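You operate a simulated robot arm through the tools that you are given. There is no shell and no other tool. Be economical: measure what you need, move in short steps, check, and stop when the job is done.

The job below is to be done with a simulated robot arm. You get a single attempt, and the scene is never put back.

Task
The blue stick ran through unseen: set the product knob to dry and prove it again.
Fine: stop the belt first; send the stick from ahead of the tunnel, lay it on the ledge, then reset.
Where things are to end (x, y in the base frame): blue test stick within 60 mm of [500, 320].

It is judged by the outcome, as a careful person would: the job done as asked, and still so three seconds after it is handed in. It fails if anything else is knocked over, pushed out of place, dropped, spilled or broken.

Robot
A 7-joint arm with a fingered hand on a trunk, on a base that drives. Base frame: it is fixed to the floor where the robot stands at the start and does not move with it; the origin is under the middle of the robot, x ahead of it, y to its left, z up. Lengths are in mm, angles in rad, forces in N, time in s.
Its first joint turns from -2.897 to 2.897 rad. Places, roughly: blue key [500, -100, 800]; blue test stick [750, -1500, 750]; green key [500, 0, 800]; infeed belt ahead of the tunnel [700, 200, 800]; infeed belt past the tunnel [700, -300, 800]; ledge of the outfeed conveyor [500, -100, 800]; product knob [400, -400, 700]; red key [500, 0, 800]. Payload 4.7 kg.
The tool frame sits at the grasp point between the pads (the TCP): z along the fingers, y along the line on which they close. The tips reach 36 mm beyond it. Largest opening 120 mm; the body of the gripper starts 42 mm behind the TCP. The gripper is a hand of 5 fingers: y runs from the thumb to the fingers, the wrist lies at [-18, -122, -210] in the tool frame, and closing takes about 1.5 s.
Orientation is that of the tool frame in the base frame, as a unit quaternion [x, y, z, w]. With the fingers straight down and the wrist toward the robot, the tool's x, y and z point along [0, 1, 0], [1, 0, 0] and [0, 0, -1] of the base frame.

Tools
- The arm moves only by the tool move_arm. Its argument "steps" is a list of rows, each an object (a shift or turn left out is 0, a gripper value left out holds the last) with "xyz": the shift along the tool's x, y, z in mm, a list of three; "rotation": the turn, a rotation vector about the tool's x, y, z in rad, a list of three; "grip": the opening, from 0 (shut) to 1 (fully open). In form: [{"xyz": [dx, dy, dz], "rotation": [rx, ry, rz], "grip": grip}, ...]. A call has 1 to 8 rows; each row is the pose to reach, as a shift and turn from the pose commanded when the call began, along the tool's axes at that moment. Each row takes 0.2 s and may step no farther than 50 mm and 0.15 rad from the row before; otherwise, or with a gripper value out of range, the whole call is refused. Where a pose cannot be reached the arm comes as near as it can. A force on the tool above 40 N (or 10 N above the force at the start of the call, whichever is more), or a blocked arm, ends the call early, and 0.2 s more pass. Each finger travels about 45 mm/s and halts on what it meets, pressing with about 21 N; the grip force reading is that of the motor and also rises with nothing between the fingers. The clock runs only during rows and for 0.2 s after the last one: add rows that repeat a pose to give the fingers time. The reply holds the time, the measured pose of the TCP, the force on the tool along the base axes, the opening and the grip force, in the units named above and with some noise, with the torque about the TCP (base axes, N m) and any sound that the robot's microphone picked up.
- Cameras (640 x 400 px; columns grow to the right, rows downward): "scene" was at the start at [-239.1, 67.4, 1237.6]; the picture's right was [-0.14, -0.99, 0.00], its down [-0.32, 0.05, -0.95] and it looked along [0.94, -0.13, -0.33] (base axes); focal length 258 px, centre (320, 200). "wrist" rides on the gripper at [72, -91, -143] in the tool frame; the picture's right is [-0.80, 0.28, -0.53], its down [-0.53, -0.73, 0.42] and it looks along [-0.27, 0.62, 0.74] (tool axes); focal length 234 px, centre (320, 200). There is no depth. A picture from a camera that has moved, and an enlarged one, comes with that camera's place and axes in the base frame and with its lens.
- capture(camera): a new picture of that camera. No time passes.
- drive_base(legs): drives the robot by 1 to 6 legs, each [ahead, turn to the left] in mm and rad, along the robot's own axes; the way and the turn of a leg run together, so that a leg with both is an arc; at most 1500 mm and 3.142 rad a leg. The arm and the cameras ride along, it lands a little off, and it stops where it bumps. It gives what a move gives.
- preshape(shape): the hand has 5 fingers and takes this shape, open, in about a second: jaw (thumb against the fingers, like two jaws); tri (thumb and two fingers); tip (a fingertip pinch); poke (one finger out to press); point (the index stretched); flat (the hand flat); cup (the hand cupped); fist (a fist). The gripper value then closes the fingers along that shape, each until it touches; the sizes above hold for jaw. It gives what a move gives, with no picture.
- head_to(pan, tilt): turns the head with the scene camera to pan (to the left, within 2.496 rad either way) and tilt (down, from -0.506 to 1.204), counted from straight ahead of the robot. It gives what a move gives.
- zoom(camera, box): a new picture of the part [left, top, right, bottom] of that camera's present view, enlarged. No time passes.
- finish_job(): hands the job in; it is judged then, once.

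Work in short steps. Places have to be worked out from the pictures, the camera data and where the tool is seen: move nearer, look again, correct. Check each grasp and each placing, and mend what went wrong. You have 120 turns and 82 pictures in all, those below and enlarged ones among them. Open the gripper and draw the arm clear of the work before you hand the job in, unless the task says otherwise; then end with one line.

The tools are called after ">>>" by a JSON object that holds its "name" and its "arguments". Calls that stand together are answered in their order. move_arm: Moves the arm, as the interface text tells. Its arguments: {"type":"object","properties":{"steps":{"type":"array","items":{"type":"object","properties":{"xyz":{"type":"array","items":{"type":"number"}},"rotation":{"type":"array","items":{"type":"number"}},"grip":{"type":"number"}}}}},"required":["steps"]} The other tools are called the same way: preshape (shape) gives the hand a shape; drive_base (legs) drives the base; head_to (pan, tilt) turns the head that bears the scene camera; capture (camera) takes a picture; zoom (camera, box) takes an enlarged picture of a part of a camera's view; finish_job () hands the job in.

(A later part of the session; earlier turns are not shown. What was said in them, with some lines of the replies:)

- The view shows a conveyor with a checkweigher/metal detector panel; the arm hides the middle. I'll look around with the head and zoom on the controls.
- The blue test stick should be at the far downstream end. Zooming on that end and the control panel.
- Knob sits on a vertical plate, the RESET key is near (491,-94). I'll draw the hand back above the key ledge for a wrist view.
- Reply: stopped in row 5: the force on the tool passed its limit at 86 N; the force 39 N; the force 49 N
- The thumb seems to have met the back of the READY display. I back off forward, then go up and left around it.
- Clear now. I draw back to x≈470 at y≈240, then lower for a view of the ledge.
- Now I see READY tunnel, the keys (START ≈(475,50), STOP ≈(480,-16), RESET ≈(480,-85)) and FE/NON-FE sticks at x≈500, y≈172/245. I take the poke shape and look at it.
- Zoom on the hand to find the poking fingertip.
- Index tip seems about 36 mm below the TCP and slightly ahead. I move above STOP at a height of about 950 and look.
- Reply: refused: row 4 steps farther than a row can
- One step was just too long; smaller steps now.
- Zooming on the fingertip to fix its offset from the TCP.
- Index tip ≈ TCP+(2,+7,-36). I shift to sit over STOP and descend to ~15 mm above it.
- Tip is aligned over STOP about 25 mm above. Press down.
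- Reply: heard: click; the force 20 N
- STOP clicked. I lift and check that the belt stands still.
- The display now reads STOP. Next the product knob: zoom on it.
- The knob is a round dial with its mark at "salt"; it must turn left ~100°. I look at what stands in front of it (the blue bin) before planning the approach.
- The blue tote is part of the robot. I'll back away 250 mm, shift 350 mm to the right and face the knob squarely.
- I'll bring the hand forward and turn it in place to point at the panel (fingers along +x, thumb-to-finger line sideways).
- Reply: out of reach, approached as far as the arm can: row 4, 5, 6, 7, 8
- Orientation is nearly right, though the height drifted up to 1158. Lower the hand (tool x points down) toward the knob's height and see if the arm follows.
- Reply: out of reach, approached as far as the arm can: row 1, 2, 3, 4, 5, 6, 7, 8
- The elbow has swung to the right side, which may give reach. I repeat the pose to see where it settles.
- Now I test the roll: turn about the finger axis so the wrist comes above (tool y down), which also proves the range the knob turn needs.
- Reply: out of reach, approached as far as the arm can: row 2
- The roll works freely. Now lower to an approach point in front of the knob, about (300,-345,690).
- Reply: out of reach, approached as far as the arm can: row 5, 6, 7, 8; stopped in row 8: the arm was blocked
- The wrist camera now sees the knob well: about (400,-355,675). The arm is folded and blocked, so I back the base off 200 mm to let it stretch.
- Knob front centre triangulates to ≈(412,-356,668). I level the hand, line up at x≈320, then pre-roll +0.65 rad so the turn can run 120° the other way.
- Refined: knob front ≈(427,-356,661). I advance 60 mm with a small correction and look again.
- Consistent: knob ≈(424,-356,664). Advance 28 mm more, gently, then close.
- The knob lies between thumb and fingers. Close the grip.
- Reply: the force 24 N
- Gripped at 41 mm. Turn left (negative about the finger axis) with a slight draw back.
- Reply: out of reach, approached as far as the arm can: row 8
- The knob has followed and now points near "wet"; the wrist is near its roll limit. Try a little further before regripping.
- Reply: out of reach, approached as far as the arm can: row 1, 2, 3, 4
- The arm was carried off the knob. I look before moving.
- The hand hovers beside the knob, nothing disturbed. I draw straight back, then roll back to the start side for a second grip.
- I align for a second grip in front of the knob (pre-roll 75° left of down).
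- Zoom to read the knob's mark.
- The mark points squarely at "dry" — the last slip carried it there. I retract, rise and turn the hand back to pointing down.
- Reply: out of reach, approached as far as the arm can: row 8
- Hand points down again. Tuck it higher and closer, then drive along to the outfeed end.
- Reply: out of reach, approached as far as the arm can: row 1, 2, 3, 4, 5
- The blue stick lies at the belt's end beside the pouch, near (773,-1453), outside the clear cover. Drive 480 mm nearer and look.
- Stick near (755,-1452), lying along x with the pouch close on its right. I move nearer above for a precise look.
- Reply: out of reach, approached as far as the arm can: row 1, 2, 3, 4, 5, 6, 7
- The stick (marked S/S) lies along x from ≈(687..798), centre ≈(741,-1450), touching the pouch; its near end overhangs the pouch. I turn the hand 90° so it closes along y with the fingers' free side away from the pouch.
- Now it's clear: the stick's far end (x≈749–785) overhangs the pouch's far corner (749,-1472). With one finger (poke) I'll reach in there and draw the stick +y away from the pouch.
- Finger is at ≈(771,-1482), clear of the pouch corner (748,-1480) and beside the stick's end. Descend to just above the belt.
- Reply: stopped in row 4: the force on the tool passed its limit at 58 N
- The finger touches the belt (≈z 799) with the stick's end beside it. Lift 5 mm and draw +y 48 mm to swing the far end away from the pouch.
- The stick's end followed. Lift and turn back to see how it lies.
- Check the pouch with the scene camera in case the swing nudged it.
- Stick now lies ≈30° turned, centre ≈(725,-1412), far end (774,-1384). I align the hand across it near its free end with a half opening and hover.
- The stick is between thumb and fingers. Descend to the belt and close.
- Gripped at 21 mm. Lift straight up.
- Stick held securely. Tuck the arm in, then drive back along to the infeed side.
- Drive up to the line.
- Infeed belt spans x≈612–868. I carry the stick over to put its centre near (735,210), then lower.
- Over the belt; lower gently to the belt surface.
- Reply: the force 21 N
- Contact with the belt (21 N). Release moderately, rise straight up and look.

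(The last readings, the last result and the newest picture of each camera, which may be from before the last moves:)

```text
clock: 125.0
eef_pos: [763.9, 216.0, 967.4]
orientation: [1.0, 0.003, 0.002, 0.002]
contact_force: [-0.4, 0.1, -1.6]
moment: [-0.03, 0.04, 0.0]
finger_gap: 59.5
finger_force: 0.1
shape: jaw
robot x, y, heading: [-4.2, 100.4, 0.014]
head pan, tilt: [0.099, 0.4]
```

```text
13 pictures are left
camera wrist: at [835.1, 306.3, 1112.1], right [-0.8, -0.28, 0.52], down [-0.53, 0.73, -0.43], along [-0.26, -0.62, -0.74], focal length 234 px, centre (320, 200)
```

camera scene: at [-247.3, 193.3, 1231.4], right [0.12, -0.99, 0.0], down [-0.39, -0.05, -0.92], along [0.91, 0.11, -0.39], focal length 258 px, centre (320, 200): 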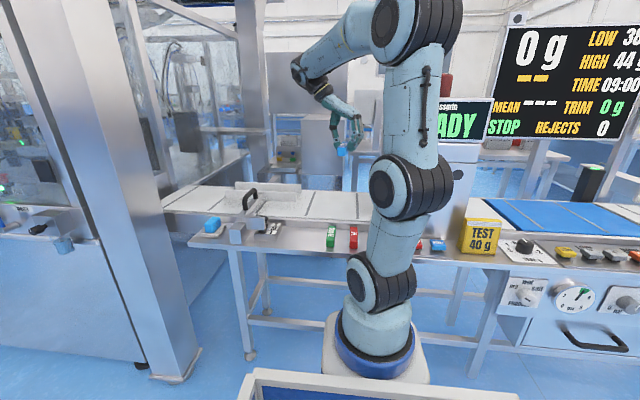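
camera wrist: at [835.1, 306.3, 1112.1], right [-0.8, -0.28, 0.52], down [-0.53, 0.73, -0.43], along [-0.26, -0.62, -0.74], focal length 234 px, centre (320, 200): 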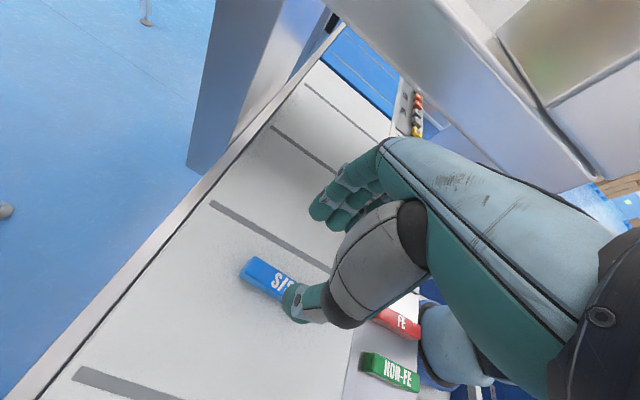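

The S/S stick lies flat on the infeed belt ahead of the tunnel. Now to START: take the poke shape and move over it.

>>> {"name": "move_arm", "arguments": {"steps": [{"xyz": [-45, 0, 0]}, {"xyz": [-90, 0, 0]}, {"xyz": [-135, 0, 0]}, {"xyz": [-180, 0, 0]}, {"xyz": [-225, 0, 0]}, {"xyz": [-270, 0, 0]}, {"xyz": [-298, 30, 0]}, {"xyz": [-298, 70, 0]}]}}

>>> {"name": "preshape", "arguments": {"shape": "poke"}}

>>> {"name": "move_arm", "arguments": {"steps": [{"xyz": [0, 45, 0]}, {"xyz": [0, 92, 0]}, {"xyz": [0, 92, 40]}, {"xyz": [0, 92, 80]}, {"xyz": [0, 92, 105]}, {"xyz": [0, 92, 105]}]}}

>>> {"name": "capture", "arguments": {"camera": "wrist"}}

```text
clock: 126.8
eef_pos: [468.7, 145.0, 966.2]
orientation: [1.0, 0.003, 0.003, 0.002]
contact_force: [1.0, 1.2, 0.2]
moment: [-0.04, 0.05, -0.01]
finger_gap: 59.7
finger_force: 0.0
shape: jaw
robot x, y, heading: [-4.6, 103.6, 0.018]
head pan, tilt: [0.099, 0.4]
```

```text
clock: 127.7
eef_pos: [468.2, 146.0, 968.2]
orientation: [1.0, 0.002, 0.002, 0.002]
contact_force: [-0.9, -0.3, -0.1]
moment: [-0.02, 0.0, -0.02]
finger_gap: 0.2
finger_force: 0.2
shape: poke
robot x, y, heading: [-6.1, 105.1, 0.018]
head pan, tilt: [0.099, 0.4]
```

```text
clock: 129.1
eef_pos: [470.3, 50.5, 861.2]
orientation: [1.0, 0.003, 0.002, 0.001]
contact_force: [0.1, 0.1, 0.2]
moment: [-0.01, -0.01, 0.01]
finger_gap: 0.2
finger_force: 0.1
shape: poke
robot x, y, heading: [-6.9, 108.1, 0.016]
head pan, tilt: [0.099, 0.4]
```

```text
12 pictures are left
camera wrist: at [542.3, 141.4, 1005.3], right [-0.81, -0.28, 0.52], down [-0.53, 0.73, -0.43], along [-0.26, -0.62, -0.74], focal length 234 px, centre (320, 200)
```

wrist: 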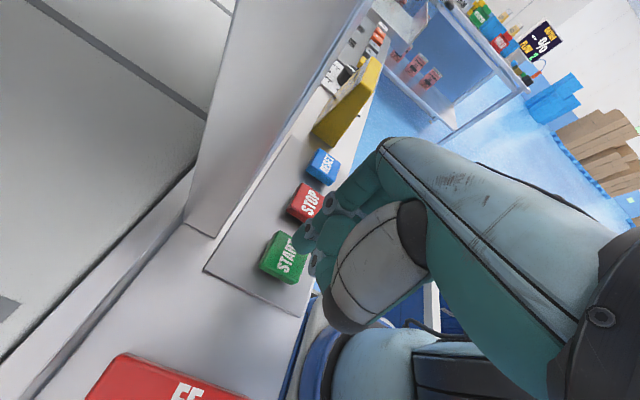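

Fingertip ≈(482,45), START centre ≈(482,52). Correct by 6 mm and press.

>>> {"name": "move_arm", "arguments": {"steps": [{"xyz": [0, -6, 15]}, {"xyz": [0, -6, 26]}, {"xyz": [0, -6, 32]}, {"xyz": [0, -6, 36]}, {"xyz": [0, -6, 0]}]}}

>>> {"name": "capture", "arguments": {"camera": "scene"}}

```text
clock: 130.3
eef_pos: [467.5, 56.2, 862.2]
orientation: [1.0, 0.003, 0.001, 0.002]
contact_force: [0.8, 0.3, 0.0]
moment: [0.0, -0.01, 0.02]
finger_gap: 0.1
finger_force: 0.2
shape: poke
robot x, y, heading: [-5.0, 106.7, 0.019]
head pan, tilt: [0.099, 0.4]
heard: click
```

```text
11 pictures are left
camera scene: at [-247.1, 193.3, 1231.4], right [0.12, -0.99, 0.0], down [-0.39, -0.05, -0.92], along [0.91, 0.11, -0.39], focal length 258 px, centre (320, 200)
```

scene: 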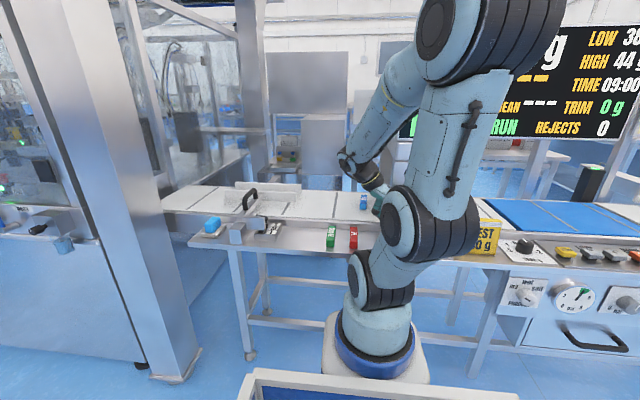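

The line runs. I raise the hand and wait while the stick travels through.

>>> {"name": "move_arm", "arguments": {"steps": [{"xyz": [0, 0, -40]}, {"xyz": [0, 0, -80]}, {"xyz": [0, 0, -120]}, {"xyz": [-20, -40, -130]}, {"xyz": [-20, -80, -130]}, {"xyz": [-20, -120, -130]}, {"xyz": [-20, -150, -130]}, {"xyz": [-20, -150, -130]}]}}

>>> {"name": "head_to", "arguments": {"pan": -0.35, "tilt": 0.35}}

>>> {"name": "capture", "arguments": {"camera": "scene"}}

```text
clock: 132.1
eef_pos: [446.4, 206.0, 989.1]
orientation: [1.0, 0.002, 0.002, 0.002]
contact_force: [0.4, 0.4, -0.2]
moment: [-0.03, 0.0, -0.02]
finger_gap: 0.0
finger_force: 0.0
shape: poke
robot x, y, heading: [-4.9, 108.9, 0.017]
head pan, tilt: [0.099, 0.4]
```

```text
clock: 133.0
eef_pos: [446.3, 206.3, 990.1]
orientation: [1.0, 0.003, 0.003, 0.001]
contact_force: [0.0, 0.7, 0.8]
moment: [0.02, -0.01, 0.05]
finger_gap: 0.0
finger_force: 0.1
shape: poke
robot x, y, heading: [-5.0, 109.6, 0.019]
head pan, tilt: [-0.351, 0.351]
```

```text
10 pictures are left
camera scene: at [-251.2, 152.1, 1235.9], right [-0.33, -0.95, 0.0], down [-0.33, 0.11, -0.94], along [0.89, -0.31, -0.34], focal length 258 px, centre (320, 200)
```

scene: 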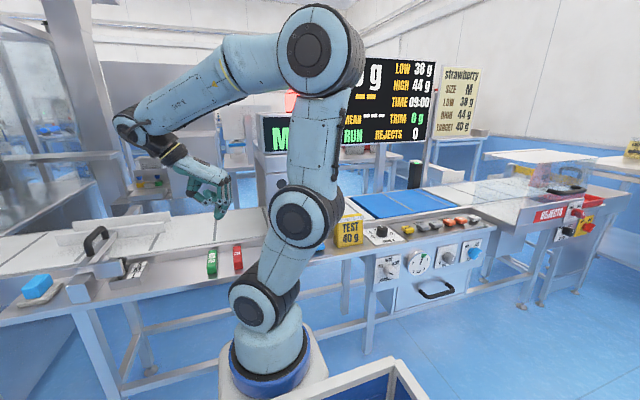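

The beacon is red and the display changed from READY to "M…" (METAL): the stick has been detected. Now find where it stopped; take jaw shape meanwhile.

>>> {"name": "preshape", "arguments": {"shape": "jaw"}}

>>> {"name": "head_to", "arguments": {"pan": -0.75, "tilt": 0.35}}

>>> {"name": "capture", "arguments": {"camera": "scene"}}

```text
clock: 133.9
eef_pos: [446.5, 206.7, 988.4]
orientation: [1.0, 0.002, 0.003, 0.002]
contact_force: [0.4, -0.8, 0.1]
moment: [0.01, 0.01, -0.03]
finger_gap: 120.0
finger_force: 0.1
shape: jaw
robot x, y, heading: [-6.5, 109.5, 0.016]
head pan, tilt: [-0.351, 0.351]
```

```text
clock: 134.8
eef_pos: [447.3, 205.3, 988.9]
orientation: [1.0, 0.003, 0.002, 0.001]
contact_force: [1.1, -0.6, -1.1]
moment: [-0.03, -0.01, 0.0]
finger_gap: 119.7
finger_force: 0.1
shape: jaw
robot x, y, heading: [-7.0, 110.5, 0.016]
head pan, tilt: [-0.75, 0.351]
```

```text
9 pictures are left
camera scene: at [-269.9, 120.2, 1235.9], right [-0.67, -0.74, 0.0], down [-0.26, 0.23, -0.94], along [0.7, -0.63, -0.34], focal length 258 px, centre (320, 200)
```

scene: 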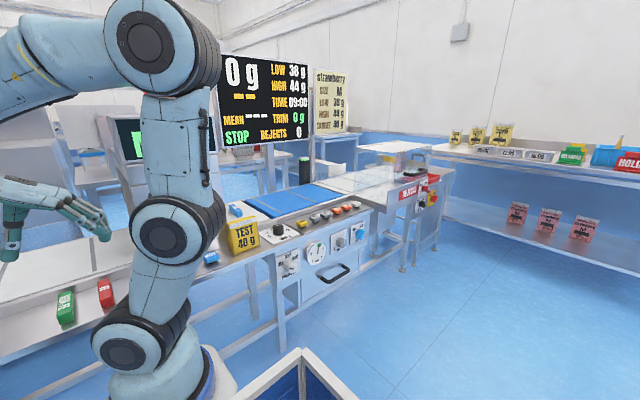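

The line has stopped itself (STOP) with the stick just past the tunnel at ≈(745,-300). I'll relocate the base to face it, raising the hand first.

>>> {"name": "move_arm", "arguments": {"steps": [{"xyz": [0, 0, -30]}, {"xyz": [0, 0, -60]}, {"xyz": [0, 0, -80]}]}}

>>> {"name": "drive_base", "arguments": {"legs": [[-440, 0], [0, -1.588], [500, 0], [0, 1.5708], [430, 0]]}}

```text
clock: 135.6
eef_pos: [446.6, 206.3, 1070.3]
orientation: [1.0, 0.003, 0.003, 0.002]
contact_force: [-1.1, -0.4, -0.7]
moment: [-0.01, 0.0, 0.01]
finger_gap: 119.9
finger_force: 0.0
shape: jaw
robot x, y, heading: [-8.4, 109.9, 0.018]
head pan, tilt: [-0.75, 0.351]
```

```text
clock: 150.6
eef_pos: [455.7, -302.6, 1069.4]
orientation: [1.0, -0.005, 0.003, 0.002]
contact_force: [0.1, -0.2, 0.6]
moment: [0.04, -0.01, -0.01]
finger_gap: 119.8
finger_force: 0.0
shape: jaw
robot x, y, heading: [-0.9, -395.3, 0.005]
head pan, tilt: [-0.75, 0.351]
```

Now turn the hand half round so the wrist will be on the side away from the tunnel.

>>> {"name": "move_arm", "arguments": {"steps": [{"xyz": [0, 5, 0], "rotation": [0, 0, 0.145]}, {"xyz": [0, 10, 0], "rotation": [0, 0, 0.29]}, {"xyz": [0, 15, 0], "rotation": [0, 0, 0.435]}, {"xyz": [0, 20, 0], "rotation": [0, 0, 0.58]}, {"xyz": [0, 25, 0], "rotation": [0, 0, 0.725]}, {"xyz": [0, 30, 0], "rotation": [0, 0, 0.87]}, {"xyz": [0, 30, 0], "rotation": [0, 0, 1.015]}, {"xyz": [0, 30, 0], "rotation": [0, 0, 1.16]}]}}

>>> {"name": "move_arm", "arguments": {"steps": [{"rotation": [0, 0, 0.145]}, {"rotation": [0, 0, 0.29]}, {"rotation": [0, 0, 0.435]}, {"rotation": [0, 0, 0.58]}, {"rotation": [0, 0, 0.725]}, {"rotation": [0, 0, 0.87]}, {"rotation": [0, 0, 1.015]}, {"rotation": [0, 0, 1.16]}]}}

>>> {"name": "move_arm", "arguments": {"steps": [{"rotation": [0, 0, 0.145]}, {"rotation": [0, 0, 0.29]}, {"rotation": [0, 0, 0.435]}, {"rotation": [0, 0, 0.58]}, {"rotation": [0, 0, 0.725]}, {"rotation": [0, 0, 0.81]}, {"rotation": [0, 0, 0.81]}]}}

```text
clock: 152.4
eef_pos: [487.8, -458.1, 1072.0]
orientation: [0.837, -0.547, 0.009, 0.007]
contact_force: [-0.6, -1.1, -0.1]
moment: [0.0, -0.05, 0.0]
finger_gap: 119.7
finger_force: 0.1
shape: jaw
out of reach, approached as far as the arm can: row 4, 5, 6, 7, 8
robot x, y, heading: [1.0, -393.5, 0.007]
head pan, tilt: [-0.75, 0.351]
```

```text
clock: 154.2
eef_pos: [317.5, -643.7, 1071.9]
orientation: [-0.433, 0.901, -0.006, -0.022]
contact_force: [-0.8, 0.1, 1.1]
moment: [-0.02, -0.05, 0.04]
finger_gap: 120.0
finger_force: 0.1
shape: jaw
out of reach, approached as far as the arm can: row 1, 2, 3, 4, 5, 6, 7, 8
robot x, y, heading: [2.5, -394.4, 0.004]
head pan, tilt: [-0.75, 0.351]
```

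```text
clock: 155.8
eef_pos: [137.3, -657.7, 1073.7]
orientation: [-0.074, 0.996, -0.007, -0.046]
contact_force: [-0.1, -1.8, -0.6]
moment: [0.02, 0.0, -0.03]
finger_gap: 120.0
finger_force: 0.0
shape: jaw
out of reach, approached as far as the arm can: row 1, 2, 3, 4, 5, 6, 7
robot x, y, heading: [4.7, -390.9, 0.006]
head pan, tilt: [-0.75, 0.351]
```

The wrist's limit swings the arm round, so that orientation isn't usable. I'll undo the turn and instead grip with the hand tilted ~25° so the wrist stays clear of the tunnel.

>>> {"name": "move_arm", "arguments": {"steps": [{"xyz": [-20, 11, 0], "rotation": [0, 0, -0.14]}, {"xyz": [-40, 22, 0], "rotation": [0, 0, -0.28]}, {"xyz": [-60, 33, 0], "rotation": [0, 0, -0.42]}, {"xyz": [-80, 44, 0], "rotation": [0, 0, -0.56]}, {"xyz": [-100, 55, 0], "rotation": [0, 0, -0.7]}, {"xyz": [-120, 66, 0], "rotation": [0, 0, -0.84]}, {"xyz": [-140, 77, 0], "rotation": [0, 0, -0.98]}, {"xyz": [-165, 86, 0], "rotation": [0, 0, -1.1]}]}}

```text
clock: 157.6
eef_pos: [284.9, -547.0, 1051.6]
orientation: [-0.585, 0.81, 0.019, -0.044]
contact_force: [-0.8, -0.6, -0.3]
moment: [0.01, -0.02, -0.02]
finger_gap: 119.8
finger_force: 0.0
shape: jaw
out of reach, approached as far as the arm can: row 8
robot x, y, heading: [4.0, -393.1, -0.0]
head pan, tilt: [-0.75, 0.351]
```

>>> {"name": "move_arm", "arguments": {"steps": [{"xyz": [-23, -12, 0], "rotation": [0, 0, -0.14]}, {"xyz": [-47, -24, 0], "rotation": [0, 0, -0.28]}, {"xyz": [-71, -36, 0], "rotation": [0, 0, -0.42]}, {"xyz": [-95, -48, 0], "rotation": [0, 0, -0.56]}, {"xyz": [-118, -60, 0], "rotation": [0, 0, -0.7]}, {"xyz": [-142, -71, 0], "rotation": [0, 0, -0.84]}, {"xyz": [-165, -83, 0], "rotation": [0, 0, -0.98]}, {"xyz": [-189, -95, 0], "rotation": [0, 0, -1.12]}]}}

```text
clock: 159.4
eef_pos: [433.9, -398.9, 1034.5]
orientation: [0.926, -0.375, -0.037, 0.028]
contact_force: [-0.5, 0.6, 0.2]
moment: [-0.01, -0.03, 0.03]
finger_gap: 120.4
finger_force: 0.1
shape: jaw
out of reach, approached as far as the arm can: row 1, 2, 3, 4, 5, 6, 7
robot x, y, heading: [0.2, -394.2, 0.0]
head pan, tilt: [-0.75, 0.351]
```

Continue turning to the straight orientation with the 25° tilt, moving above the outfeed side.

>>> {"name": "move_arm", "arguments": {"steps": [{"xyz": [11, -20, 0], "rotation": [0.067, -0.013, -0.111]}, {"xyz": [23, -45, 0], "rotation": [0.134, -0.027, -0.221]}, {"xyz": [35, -69, 0], "rotation": [0.202, -0.04, -0.332]}, {"xyz": [47, -93, 0], "rotation": [0.269, -0.053, -0.442]}, {"xyz": [58, -115, 0], "rotation": [0.336, -0.066, -0.553]}, {"xyz": [70, -138, 0], "rotation": [0.403, -0.08, -0.663]}, {"xyz": [81, -160, 0], "rotation": [0.47, -0.093, -0.774]}, {"xyz": [81, -160, 0], "rotation": [0.47, -0.093, -0.774]}]}}

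>>> {"name": "capture", "arguments": {"camera": "wrist"}}

```text
clock: 161.2
eef_pos: [603.9, -347.4, 1014.3]
orientation: [0.983, 0.003, 0.009, -0.182]
contact_force: [0.4, 0.8, 0.1]
moment: [0.0, 0.02, 0.01]
finger_gap: 119.8
finger_force: 0.0
shape: jaw
out of reach, approached as far as the arm can: row 6, 7, 8
robot x, y, heading: [-1.2, -391.1, 0.002]
head pan, tilt: [-0.75, 0.351]
```

```text
8 pictures are left
camera wrist: at [673.2, -314.0, 1182.3], right [-0.81, -0.45, 0.38], down [-0.53, 0.83, -0.15], along [-0.25, -0.32, -0.92], focal length 234 px, centre (320, 200)
```

wrist: 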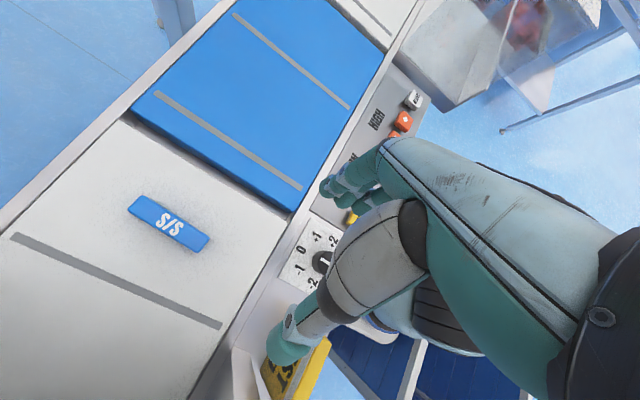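

Clear view: stick at (740,-298), lying along x; there's more room near the tunnel exit than feared. Hover above it with the tilt reduced to ~15° and a partial opening.

>>> {"name": "move_arm", "arguments": {"steps": [{"xyz": [40, -1, 10], "rotation": [-0.026, 0, 0], "grip": 0.6}, {"xyz": [80, -2, 20], "rotation": [-0.052, 0, 0], "grip": 0.6}, {"xyz": [120, -3, 35], "rotation": [-0.078, 0, 0], "grip": 0.6}, {"xyz": [146, -4, 70], "rotation": [-0.105, 0, 0], "grip": 0.6}, {"xyz": [146, -5, 105], "rotation": [-0.105, 0, 0], "grip": 0.6}, {"xyz": [146, -5, 124], "rotation": [-0.105, 0, 0], "grip": 0.6}, {"xyz": [146, -5, 124], "rotation": [-0.105, 0, 0], "grip": 0.6}]}}

>>> {"name": "capture", "arguments": {"camera": "wrist"}}

```text
clock: 162.8
eef_pos: [755.5, -297.7, 904.2]
orientation: [0.992, 0.003, 0.009, -0.128]
contact_force: [0.4, 0.3, 0.3]
moment: [-0.02, 0.01, -0.02]
finger_gap: 72.3
finger_force: 0.2
shape: jaw
robot x, y, heading: [1.1, -394.1, 0.009]
head pan, tilt: [-0.75, 0.351]
```

```text
7 pictures are left
camera wrist: at [824.2, -247.7, 1067.5], right [-0.81, -0.41, 0.42], down [-0.53, 0.82, -0.23], along [-0.25, -0.41, -0.88], focal length 234 px, centre (320, 200)
```

wrist: 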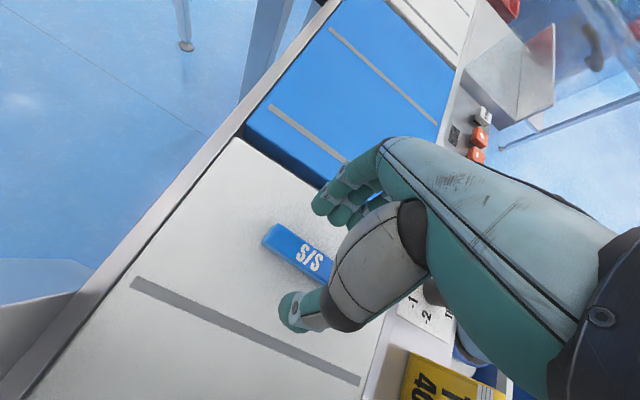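

Stick sits between thumb and fingers. Descend vertically and close.

>>> {"name": "move_arm", "arguments": {"steps": [{"xyz": [0, 7, 24]}, {"xyz": [0, 13, 44]}, {"xyz": [0, 16, 54]}, {"xyz": [0, 18, 60]}]}}

>>> {"name": "move_arm", "arguments": {"steps": [{"grip": 0.05}, {"grip": 0.05}, {"grip": 0.05}, {"grip": 0.05}, {"grip": 0.05}, {"grip": 0.05}, {"grip": 0.05}, {"grip": 0.05}]}}

```text
clock: 163.9
eef_pos: [756.5, -301.2, 847.6]
orientation: [0.991, 0.003, 0.014, -0.13]
contact_force: [-3.7, -1.2, 13.8]
moment: [-0.54, 0.07, -0.14]
finger_gap: 70.8
finger_force: 0.0
shape: jaw
robot x, y, heading: [1.8, -396.6, 0.001]
head pan, tilt: [-0.75, 0.351]
stopped in row 4: the force on the tool passed its limit at 43 N (the readings are from after the stop); the commanded pose is now the measured one
```

```text
clock: 165.7
eef_pos: [756.2, -301.4, 844.5]
orientation: [0.991, 0.004, 0.013, -0.13]
contact_force: [-0.5, -1.1, -0.1]
moment: [0.0, -0.03, 0.01]
finger_gap: 23.5
finger_force: 20.8
shape: jaw
robot x, y, heading: [-0.1, -392.9, 0.002]
head pan, tilt: [-0.75, 0.351]
```

Closed at 23.5 mm. Lift and verify.

>>> {"name": "move_arm", "arguments": {"steps": [{"xyz": [0, -5, -20]}, {"xyz": [0, -15, -55]}, {"xyz": [0, -25, -95]}, {"xyz": [0, -36, -135]}, {"xyz": [0, -47, -178]}, {"xyz": [0, -57, -215]}]}}

>>> {"name": "capture", "arguments": {"camera": "wrist"}}

```text
clock: 167.1
eef_pos: [748.2, -300.9, 1066.5]
orientation: [0.992, 0.003, 0.012, -0.128]
contact_force: [1.1, 0.0, -1.4]
moment: [-0.01, 0.03, 0.0]
finger_gap: 23.1
finger_force: 21.0
shape: jaw
robot x, y, heading: [-2.4, -391.5, 0.001]
head pan, tilt: [-0.75, 0.351]
```

```text
6 pictures are left
camera wrist: at [816.0, -251.1, 1231.6], right [-0.81, -0.41, 0.42], down [-0.53, 0.82, -0.24], along [-0.24, -0.41, -0.88], focal length 234 px, centre (320, 200)
```

wrist: 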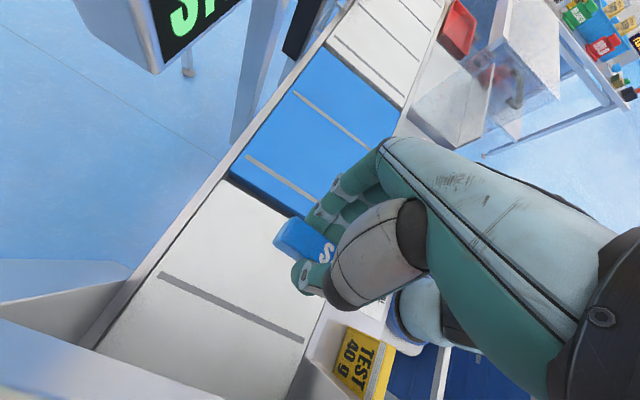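

Held. Shift away from the tunnel housing, draw the arm back, then drive to the infeed side.

>>> {"name": "move_arm", "arguments": {"steps": [{"xyz": [-20, 35, -12]}, {"xyz": [-50, 70, -22]}, {"xyz": [-95, 78, -24]}, {"xyz": [-140, 78, -24]}, {"xyz": [-185, 78, -24]}, {"xyz": [-230, 78, -24]}, {"xyz": [-270, 78, -24]}, {"xyz": [-270, 78, -24]}]}}

>>> {"name": "drive_base", "arguments": {"legs": [[-440, 0], [0, 1.5708], [560, 0], [0, -1.5708], [430, 0]]}}

>>> {"name": "head_to", "arguments": {"pan": 0.2, "tilt": 0.4}}

```text
clock: 168.9
eef_pos: [478.0, -385.4, 1064.6]
orientation: [0.991, 0.002, 0.014, -0.13]
contact_force: [-0.1, 0.4, -0.2]
moment: [-0.01, 0.0, 0.02]
finger_gap: 23.3
finger_force: 21.4
shape: jaw
robot x, y, heading: [-0.9, -396.3, 0.008]
head pan, tilt: [-0.75, 0.351]
```

```text
clock: 184.4
eef_pos: [465.7, 166.1, 1064.0]
orientation: [0.991, -0.008, 0.015, -0.129]
contact_force: [1.2, -0.6, -0.1]
moment: [-0.05, -0.05, 0.02]
finger_gap: 23.0
finger_force: 20.9
shape: jaw
robot x, y, heading: [-17.2, 166.7, -0.023]
head pan, tilt: [-0.75, 0.351]
```

```text
clock: 185.6
eef_pos: [464.8, 165.9, 1063.7]
orientation: [0.991, -0.008, 0.015, -0.129]
contact_force: [-0.2, -0.3, -0.6]
moment: [-0.03, 0.01, 0.02]
finger_gap: 23.2
finger_force: 20.9
shape: jaw
robot x, y, heading: [-11.4, 164.5, -0.019]
head pan, tilt: [0.201, 0.4]
```

Now carry the stick over its spot on the ledge at (500,320), hovering at z≈900, and check by camera.

>>> {"name": "move_arm", "arguments": {"steps": [{"xyz": [10, -35, 10]}, {"xyz": [20, -75, 20]}, {"xyz": [30, -115, 30]}, {"xyz": [40, -130, 70]}, {"xyz": [50, -122, 115]}, {"xyz": [50, -114, 160]}, {"xyz": [50, -107, 198]}, {"xyz": [50, -107, 198]}]}}

>>> {"name": "capture", "arguments": {"camera": "wrist"}}

```text
clock: 187.4
eef_pos: [521.9, 317.5, 902.7]
orientation: [0.992, -0.007, 0.015, -0.129]
contact_force: [-1.5, 0.8, -0.8]
moment: [0.0, 0.01, 0.01]
finger_gap: 23.1
finger_force: 20.8
shape: jaw
robot x, y, heading: [-14.8, 166.1, -0.016]
head pan, tilt: [0.201, 0.4]
```

```text
5 pictures are left
camera wrist: at [591.5, 366.7, 1066.5], right [-0.82, -0.39, 0.41], down [-0.51, 0.83, -0.24], along [-0.25, -0.41, -0.88], focal length 234 px, centre (320, 200)
```

wrist: 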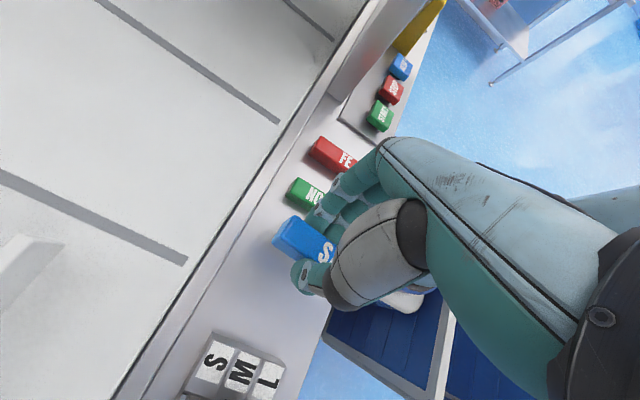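

Aligned between NON-FE and the S/M/L switch. Lower gently to contact.

>>> {"name": "move_arm", "arguments": {"steps": [{"xyz": [-6, 7, 24]}, {"xyz": [-6, 13, 48]}, {"xyz": [-6, 16, 60]}, {"xyz": [-6, 17, 64]}, {"xyz": [-6, 18, 68]}, {"xyz": [-6, 19, 72]}]}}

```text
clock: 188.8
eef_pos: [517.4, 318.5, 825.2]
orientation: [0.992, -0.008, 0.014, -0.129]
contact_force: [0.3, -0.4, -0.5]
moment: [-0.03, 0.02, -0.01]
finger_gap: 23.0
finger_force: 20.9
shape: jaw
robot x, y, heading: [-14.6, 165.8, -0.017]
head pan, tilt: [0.201, 0.4]
```

>>> {"name": "move_arm", "arguments": {"steps": [{"xyz": [0, 1, 3]}, {"xyz": [0, 2, 6]}, {"xyz": [0, 3, 9]}, {"xyz": [0, 3, 12]}, {"xyz": [0, 4, 15]}, {"xyz": [0, 5, 18]}]}}

```text
clock: 190.2
eef_pos: [520.2, 318.6, 810.7]
orientation: [0.991, -0.008, 0.016, -0.13]
contact_force: [-1.5, -4.0, 33.6]
moment: [-0.1, 0.09, -0.01]
finger_gap: 26.1
finger_force: 20.5
shape: jaw
robot x, y, heading: [-9.4, 164.5, -0.02]
head pan, tilt: [0.201, 0.4]
```

On the ledge (33 N). Ease up slightly, open partly and lift away.

>>> {"name": "move_arm", "arguments": {"steps": [{"xyz": [0, -1, -3], "grip": 0.45}, {"xyz": [0, -1, -4], "grip": 0.45}, {"xyz": [0, -1, -4], "grip": 0.45}, {"xyz": [0, -1, -4], "grip": 0.45}, {"xyz": [0, -7, -27], "grip": 0.45}, {"xyz": [0, -18, -68], "grip": 0.45}, {"xyz": [0, -29, -110], "grip": 0.45}, {"xyz": [0, -40, -150], "grip": 0.45}]}}

>>> {"name": "capture", "arguments": {"camera": "wrist"}}

```text
clock: 192.0
eef_pos: [513.4, 319.5, 963.3]
orientation: [0.992, -0.008, 0.014, -0.129]
contact_force: [0.0, 0.7, 0.2]
moment: [0.03, -0.04, 0.03]
finger_gap: 53.6
finger_force: 0.0
shape: jaw
robot x, y, heading: [-15.0, 166.0, -0.016]
head pan, tilt: [0.201, 0.4]
```

```text
4 pictures are left
camera wrist: at [583.7, 368.4, 1127.3], right [-0.82, -0.39, 0.42], down [-0.51, 0.83, -0.24], along [-0.25, -0.41, -0.88], focal length 234 px, centre (320, 200)
```

wrist: 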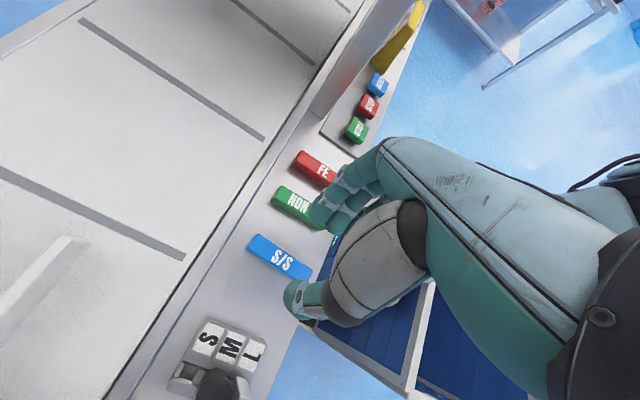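

The S/S stick lies flat at ≈(503,323). Now RESET: remove the tilt, take the poke shape and go over the blue key.

>>> {"name": "move_arm", "arguments": {"steps": [{"xyz": [-12, 30, -20], "rotation": [-0.09, 0, 0]}, {"xyz": [-24, 62, -38], "rotation": [-0.18, 0, 0]}, {"xyz": [-36, 98, -54], "rotation": [-0.26, 0, 0]}, {"xyz": [-45, 137, -67], "rotation": [-0.26, 0, 0]}, {"xyz": [-45, 137, -67], "rotation": [-0.26, 0, 0]}]}}

>>> {"name": "preshape", "arguments": {"shape": "poke"}}

>>> {"name": "move_arm", "arguments": {"steps": [{"xyz": [0, 42, 0]}, {"xyz": [0, 84, 0]}, {"xyz": [0, 126, 0]}, {"xyz": [0, 168, 0]}, {"xyz": [0, 210, 0]}, {"xyz": [0, 250, 0]}]}}

```text
clock: 193.2
eef_pos: [464.5, 168.1, 993.5]
orientation: [1.0, -0.01, 0.013, 0.002]
contact_force: [-0.4, 0.5, 0.0]
moment: [0.04, -0.02, -0.01]
finger_gap: 53.7
finger_force: 0.1
shape: jaw
robot x, y, heading: [-11.7, 165.4, -0.015]
head pan, tilt: [0.201, 0.4]
```

```text
clock: 194.1
eef_pos: [464.7, 168.5, 993.1]
orientation: [1.0, -0.01, 0.014, 0.0]
contact_force: [-0.2, 0.3, -0.2]
moment: [0.0, 0.01, 0.01]
finger_gap: 0.1
finger_force: 0.1
shape: poke
robot x, y, heading: [-14.3, 167.7, -0.022]
head pan, tilt: [0.201, 0.4]
```

```text
clock: 195.5
eef_pos: [458.3, -82.2, 992.9]
orientation: [1.0, -0.009, 0.013, 0.001]
contact_force: [-32.6, 13.3, 1.3]
moment: [-1.88, -5.39, 4.51]
finger_gap: 0.0
finger_force: 0.1
shape: poke
robot x, y, heading: [-17.0, 166.4, -0.018]
head pan, tilt: [0.201, 0.4]
```

The hand's camera bracket is pressing the display. Back off toward the robot at once, then turn the hand 45° so nothing protrudes forward.

>>> {"name": "move_arm", "arguments": {"steps": [{"xyz": [-20, -5, 0]}, {"xyz": [-45, -10, 0]}, {"xyz": [-70, -10, 0]}]}}

>>> {"name": "move_arm", "arguments": {"steps": [{"rotation": [0, 0, -0.13]}, {"rotation": [0, 0, -0.26]}, {"rotation": [0, 0, -0.39]}, {"rotation": [0, 0, -0.52]}, {"rotation": [0, 0, -0.65]}, {"rotation": [0, 0, -0.785]}, {"rotation": [0, 0, -0.785]}]}}

>>> {"name": "capture", "arguments": {"camera": "wrist"}}

```text
clock: 196.3
eef_pos: [391.9, -70.2, 991.8]
orientation: [1.0, -0.01, 0.012, 0.0]
contact_force: [0.9, -0.6, 0.2]
moment: [0.0, 0.05, 0.04]
finger_gap: 0.1
finger_force: 0.1
shape: poke
robot x, y, heading: [-12.7, 169.2, -0.021]
head pan, tilt: [0.201, 0.4]
```

```text
clock: 197.9
eef_pos: [423.7, -52.4, 976.6]
orientation: [0.922, 0.376, -0.083, 0.053]
contact_force: [0.1, -0.2, 0.8]
moment: [-0.05, -0.01, -0.02]
finger_gap: 0.2
finger_force: 0.1
shape: poke
out of reach, approached as far as the arm can: row 3, 4, 5, 6, 7
robot x, y, heading: [-10.3, 167.1, -0.016]
head pan, tilt: [0.201, 0.4]
```

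```text
3 pictures are left
camera wrist: at [426.1, 83.3, 1101.0], right [-0.31, -0.67, 0.68], down [-0.94, 0.09, -0.34], along [0.17, -0.74, -0.65], focal length 234 px, centre (320, 200)
```

wrist: 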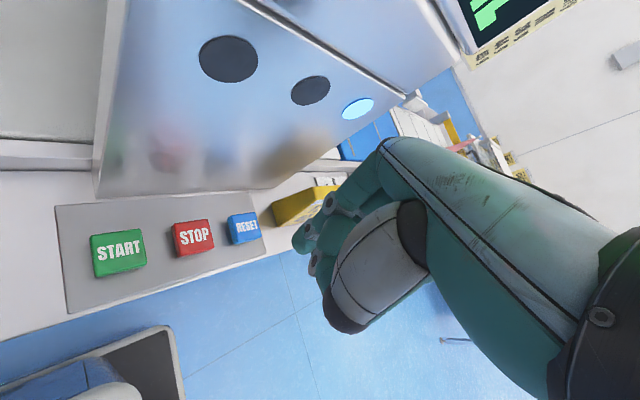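

RESET confirmed at ≈(477,-88). I ease the yaw back to a reachable angle, upright, and hover over RESET.

>>> {"name": "move_arm", "arguments": {"steps": [{"xyz": [5, 10, 15], "rotation": [0.02, 0.063, 0.071]}, {"xyz": [10, 22, 40], "rotation": [0.038, 0.126, 0.142]}, {"xyz": [16, 33, 65], "rotation": [0.056, 0.189, 0.214]}, {"xyz": [22, 44, 90], "rotation": [0.056, 0.189, 0.214]}, {"xyz": [28, 55, 112], "rotation": [0.056, 0.189, 0.214]}, {"xyz": [28, 55, 112], "rotation": [0.056, 0.189, 0.214]}]}}

>>> {"name": "capture", "arguments": {"camera": "wrist"}}

```text
clock: 199.3
eef_pos: [468.1, -91.3, 862.8]
orientation: [0.961, 0.275, 0.002, -0.001]
contact_force: [-0.1, 0.2, -0.3]
moment: [-0.02, 0.03, 0.0]
finger_gap: 0.1
finger_force: 0.1
shape: poke
out of reach, approached as far as the arm can: row 2
robot x, y, heading: [-15.8, 167.2, -0.024]
head pan, tilt: [0.201, 0.4]
```

```text
2 pictures are left
camera wrist: at [480.4, 23.3, 1007.4], right [-0.54, -0.66, 0.52], down [-0.84, 0.34, -0.43], along [0.1, -0.67, -0.74], focal length 234 px, centre (320, 200)
```

wrist: 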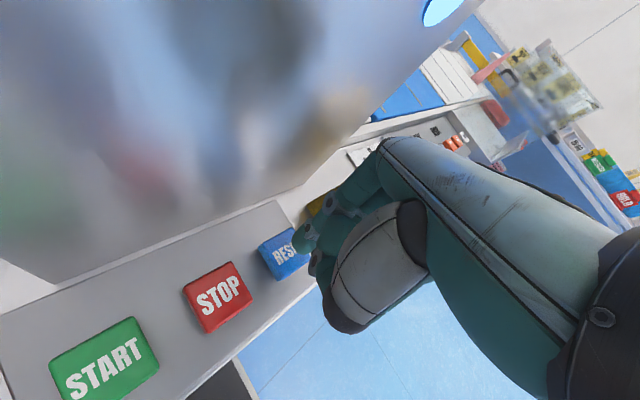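

Fingertip aligned over RESET. Press.

>>> {"name": "move_arm", "arguments": {"steps": [{"xyz": [0, 0, 15]}, {"xyz": [0, 0, 26]}, {"xyz": [0, 0, 32]}, {"xyz": [0, 0, 36]}, {"xyz": [0, 0, 10]}, {"xyz": [0, 0, -30]}]}}

```text
clock: 200.7
eef_pos: [467.6, -91.0, 893.9]
orientation: [0.961, 0.276, 0.001, 0.0]
contact_force: [0.7, -0.1, -0.8]
moment: [0.03, 0.02, 0.02]
finger_gap: 0.0
finger_force: 0.1
shape: poke
robot x, y, heading: [-9.2, 165.7, -0.019]
head pan, tilt: [0.201, 0.4]
heard: click
```

RESET clicked. Draw the arm clear, open the hand and check the tunnel display.

>>> {"name": "move_arm", "arguments": {"steps": [{"xyz": [-25, -28, -10]}, {"xyz": [-50, -55, -30]}, {"xyz": [-69, -80, -60]}, {"xyz": [-69, -80, -100]}, {"xyz": [-69, -80, -130]}]}}

>>> {"name": "preshape", "arguments": {"shape": "jaw"}}

>>> {"name": "drive_base", "arguments": {"legs": [[-250, 0]]}}

>>> {"name": "head_to", "arguments": {"pan": -0.05, "tilt": 0.3}}

>>> {"name": "capture", "arguments": {"camera": "scene"}}

```text
clock: 201.9
eef_pos: [366.8, -71.8, 1019.8]
orientation: [0.956, 0.275, -0.093, 0.036]
contact_force: [0.3, -0.2, -2.3]
moment: [0.06, 0.11, -0.02]
finger_gap: 0.0
finger_force: 0.1
shape: poke
out of reach, approached as far as the arm can: row 1, 2, 3, 4, 5
robot x, y, heading: [-14.3, 165.5, -0.018]
head pan, tilt: [0.201, 0.4]
```

```text
clock: 202.8
eef_pos: [368.0, -72.7, 1017.9]
orientation: [0.956, 0.276, -0.091, 0.037]
contact_force: [0.4, -0.3, 0.3]
moment: [0.0, 0.0, 0.01]
finger_gap: 119.9
finger_force: 0.1
shape: jaw
robot x, y, heading: [-13.4, 169.5, -0.019]
head pan, tilt: [0.201, 0.4]
```

```text
clock: 204.6
eef_pos: [117.2, -67.6, 1019.1]
orientation: [0.956, 0.274, -0.092, 0.038]
contact_force: [0.3, 0.7, -0.8]
moment: [-0.01, 0.02, 0.01]
finger_gap: 120.3
finger_force: 0.0
shape: jaw
robot x, y, heading: [-267.7, 170.2, -0.017]
head pan, tilt: [0.201, 0.4]
```

```text
clock: 205.4
eef_pos: [116.2, -68.0, 1020.8]
orientation: [0.956, 0.275, -0.093, 0.037]
contact_force: [-0.3, 0.2, -0.1]
moment: [0.02, 0.02, -0.03]
finger_gap: 119.9
finger_force: 0.1
shape: jaw
robot x, y, heading: [-265.0, 172.4, -0.013]
head pan, tilt: [-0.051, 0.3]
```

```text
1 pictures are left
camera scene: at [-500.1, 250.9, 1240.6], right [-0.07, -1.0, 0.0], down [-0.3, 0.02, -0.96], along [0.95, -0.06, -0.3], focal length 258 px, centre (320, 200)
```

scene: 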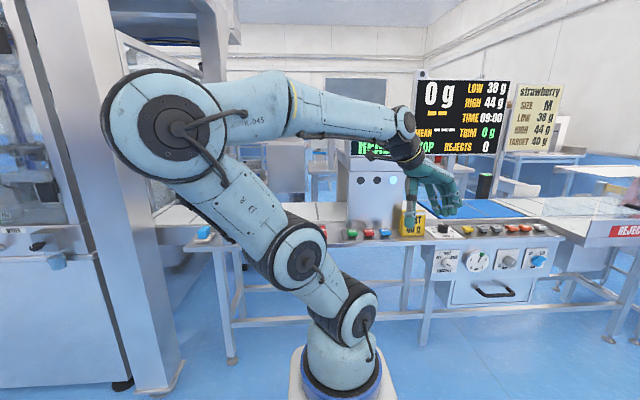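

The display is green again. One last zoom to confirm READY and the knob's state.

>>> {"name": "zoom", "arguments": {"camera": "scene", "box": [330, 120, 500, 290]}}

```text
2.35 times, centred on (415, 205) of scene
camera zoom: at [-500.1, 250.9, 1240.6], right [-0.07, -1.0, 0.0], down [-0.3, 0.02, -0.96], along [0.95, -0.06, -0.3], focal length 607 px, centre (96, 188)
```

zoom: 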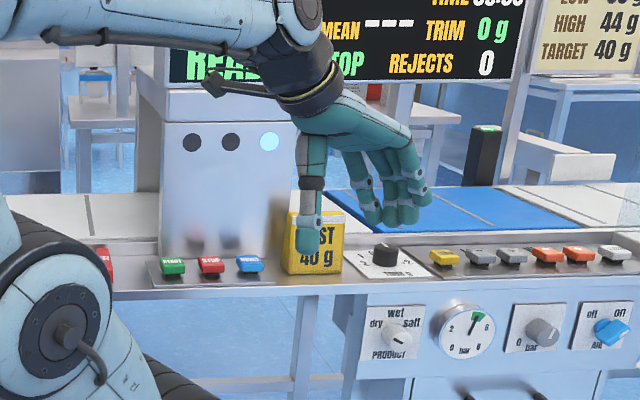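

The tunnel shows READY, the third proof lamp is lit, the knob points to dry, and the stick lies on the ledge. The hand is open and clear, so I hand the job in.

>>> {"name": "finish_job", "arguments": {}}

```text
The job is handed in.
```

The belt was stopped, the knob is on dry, and the tunnel caught the blue stick on the re-run. The stick now lies on the ledge at about (503, 323), and reset brought the display back to READY. The hand or wrist camera bumped the READY display twice, and swinging the stick clear may have shifted the pouch at the belt's end; I saw no damage.
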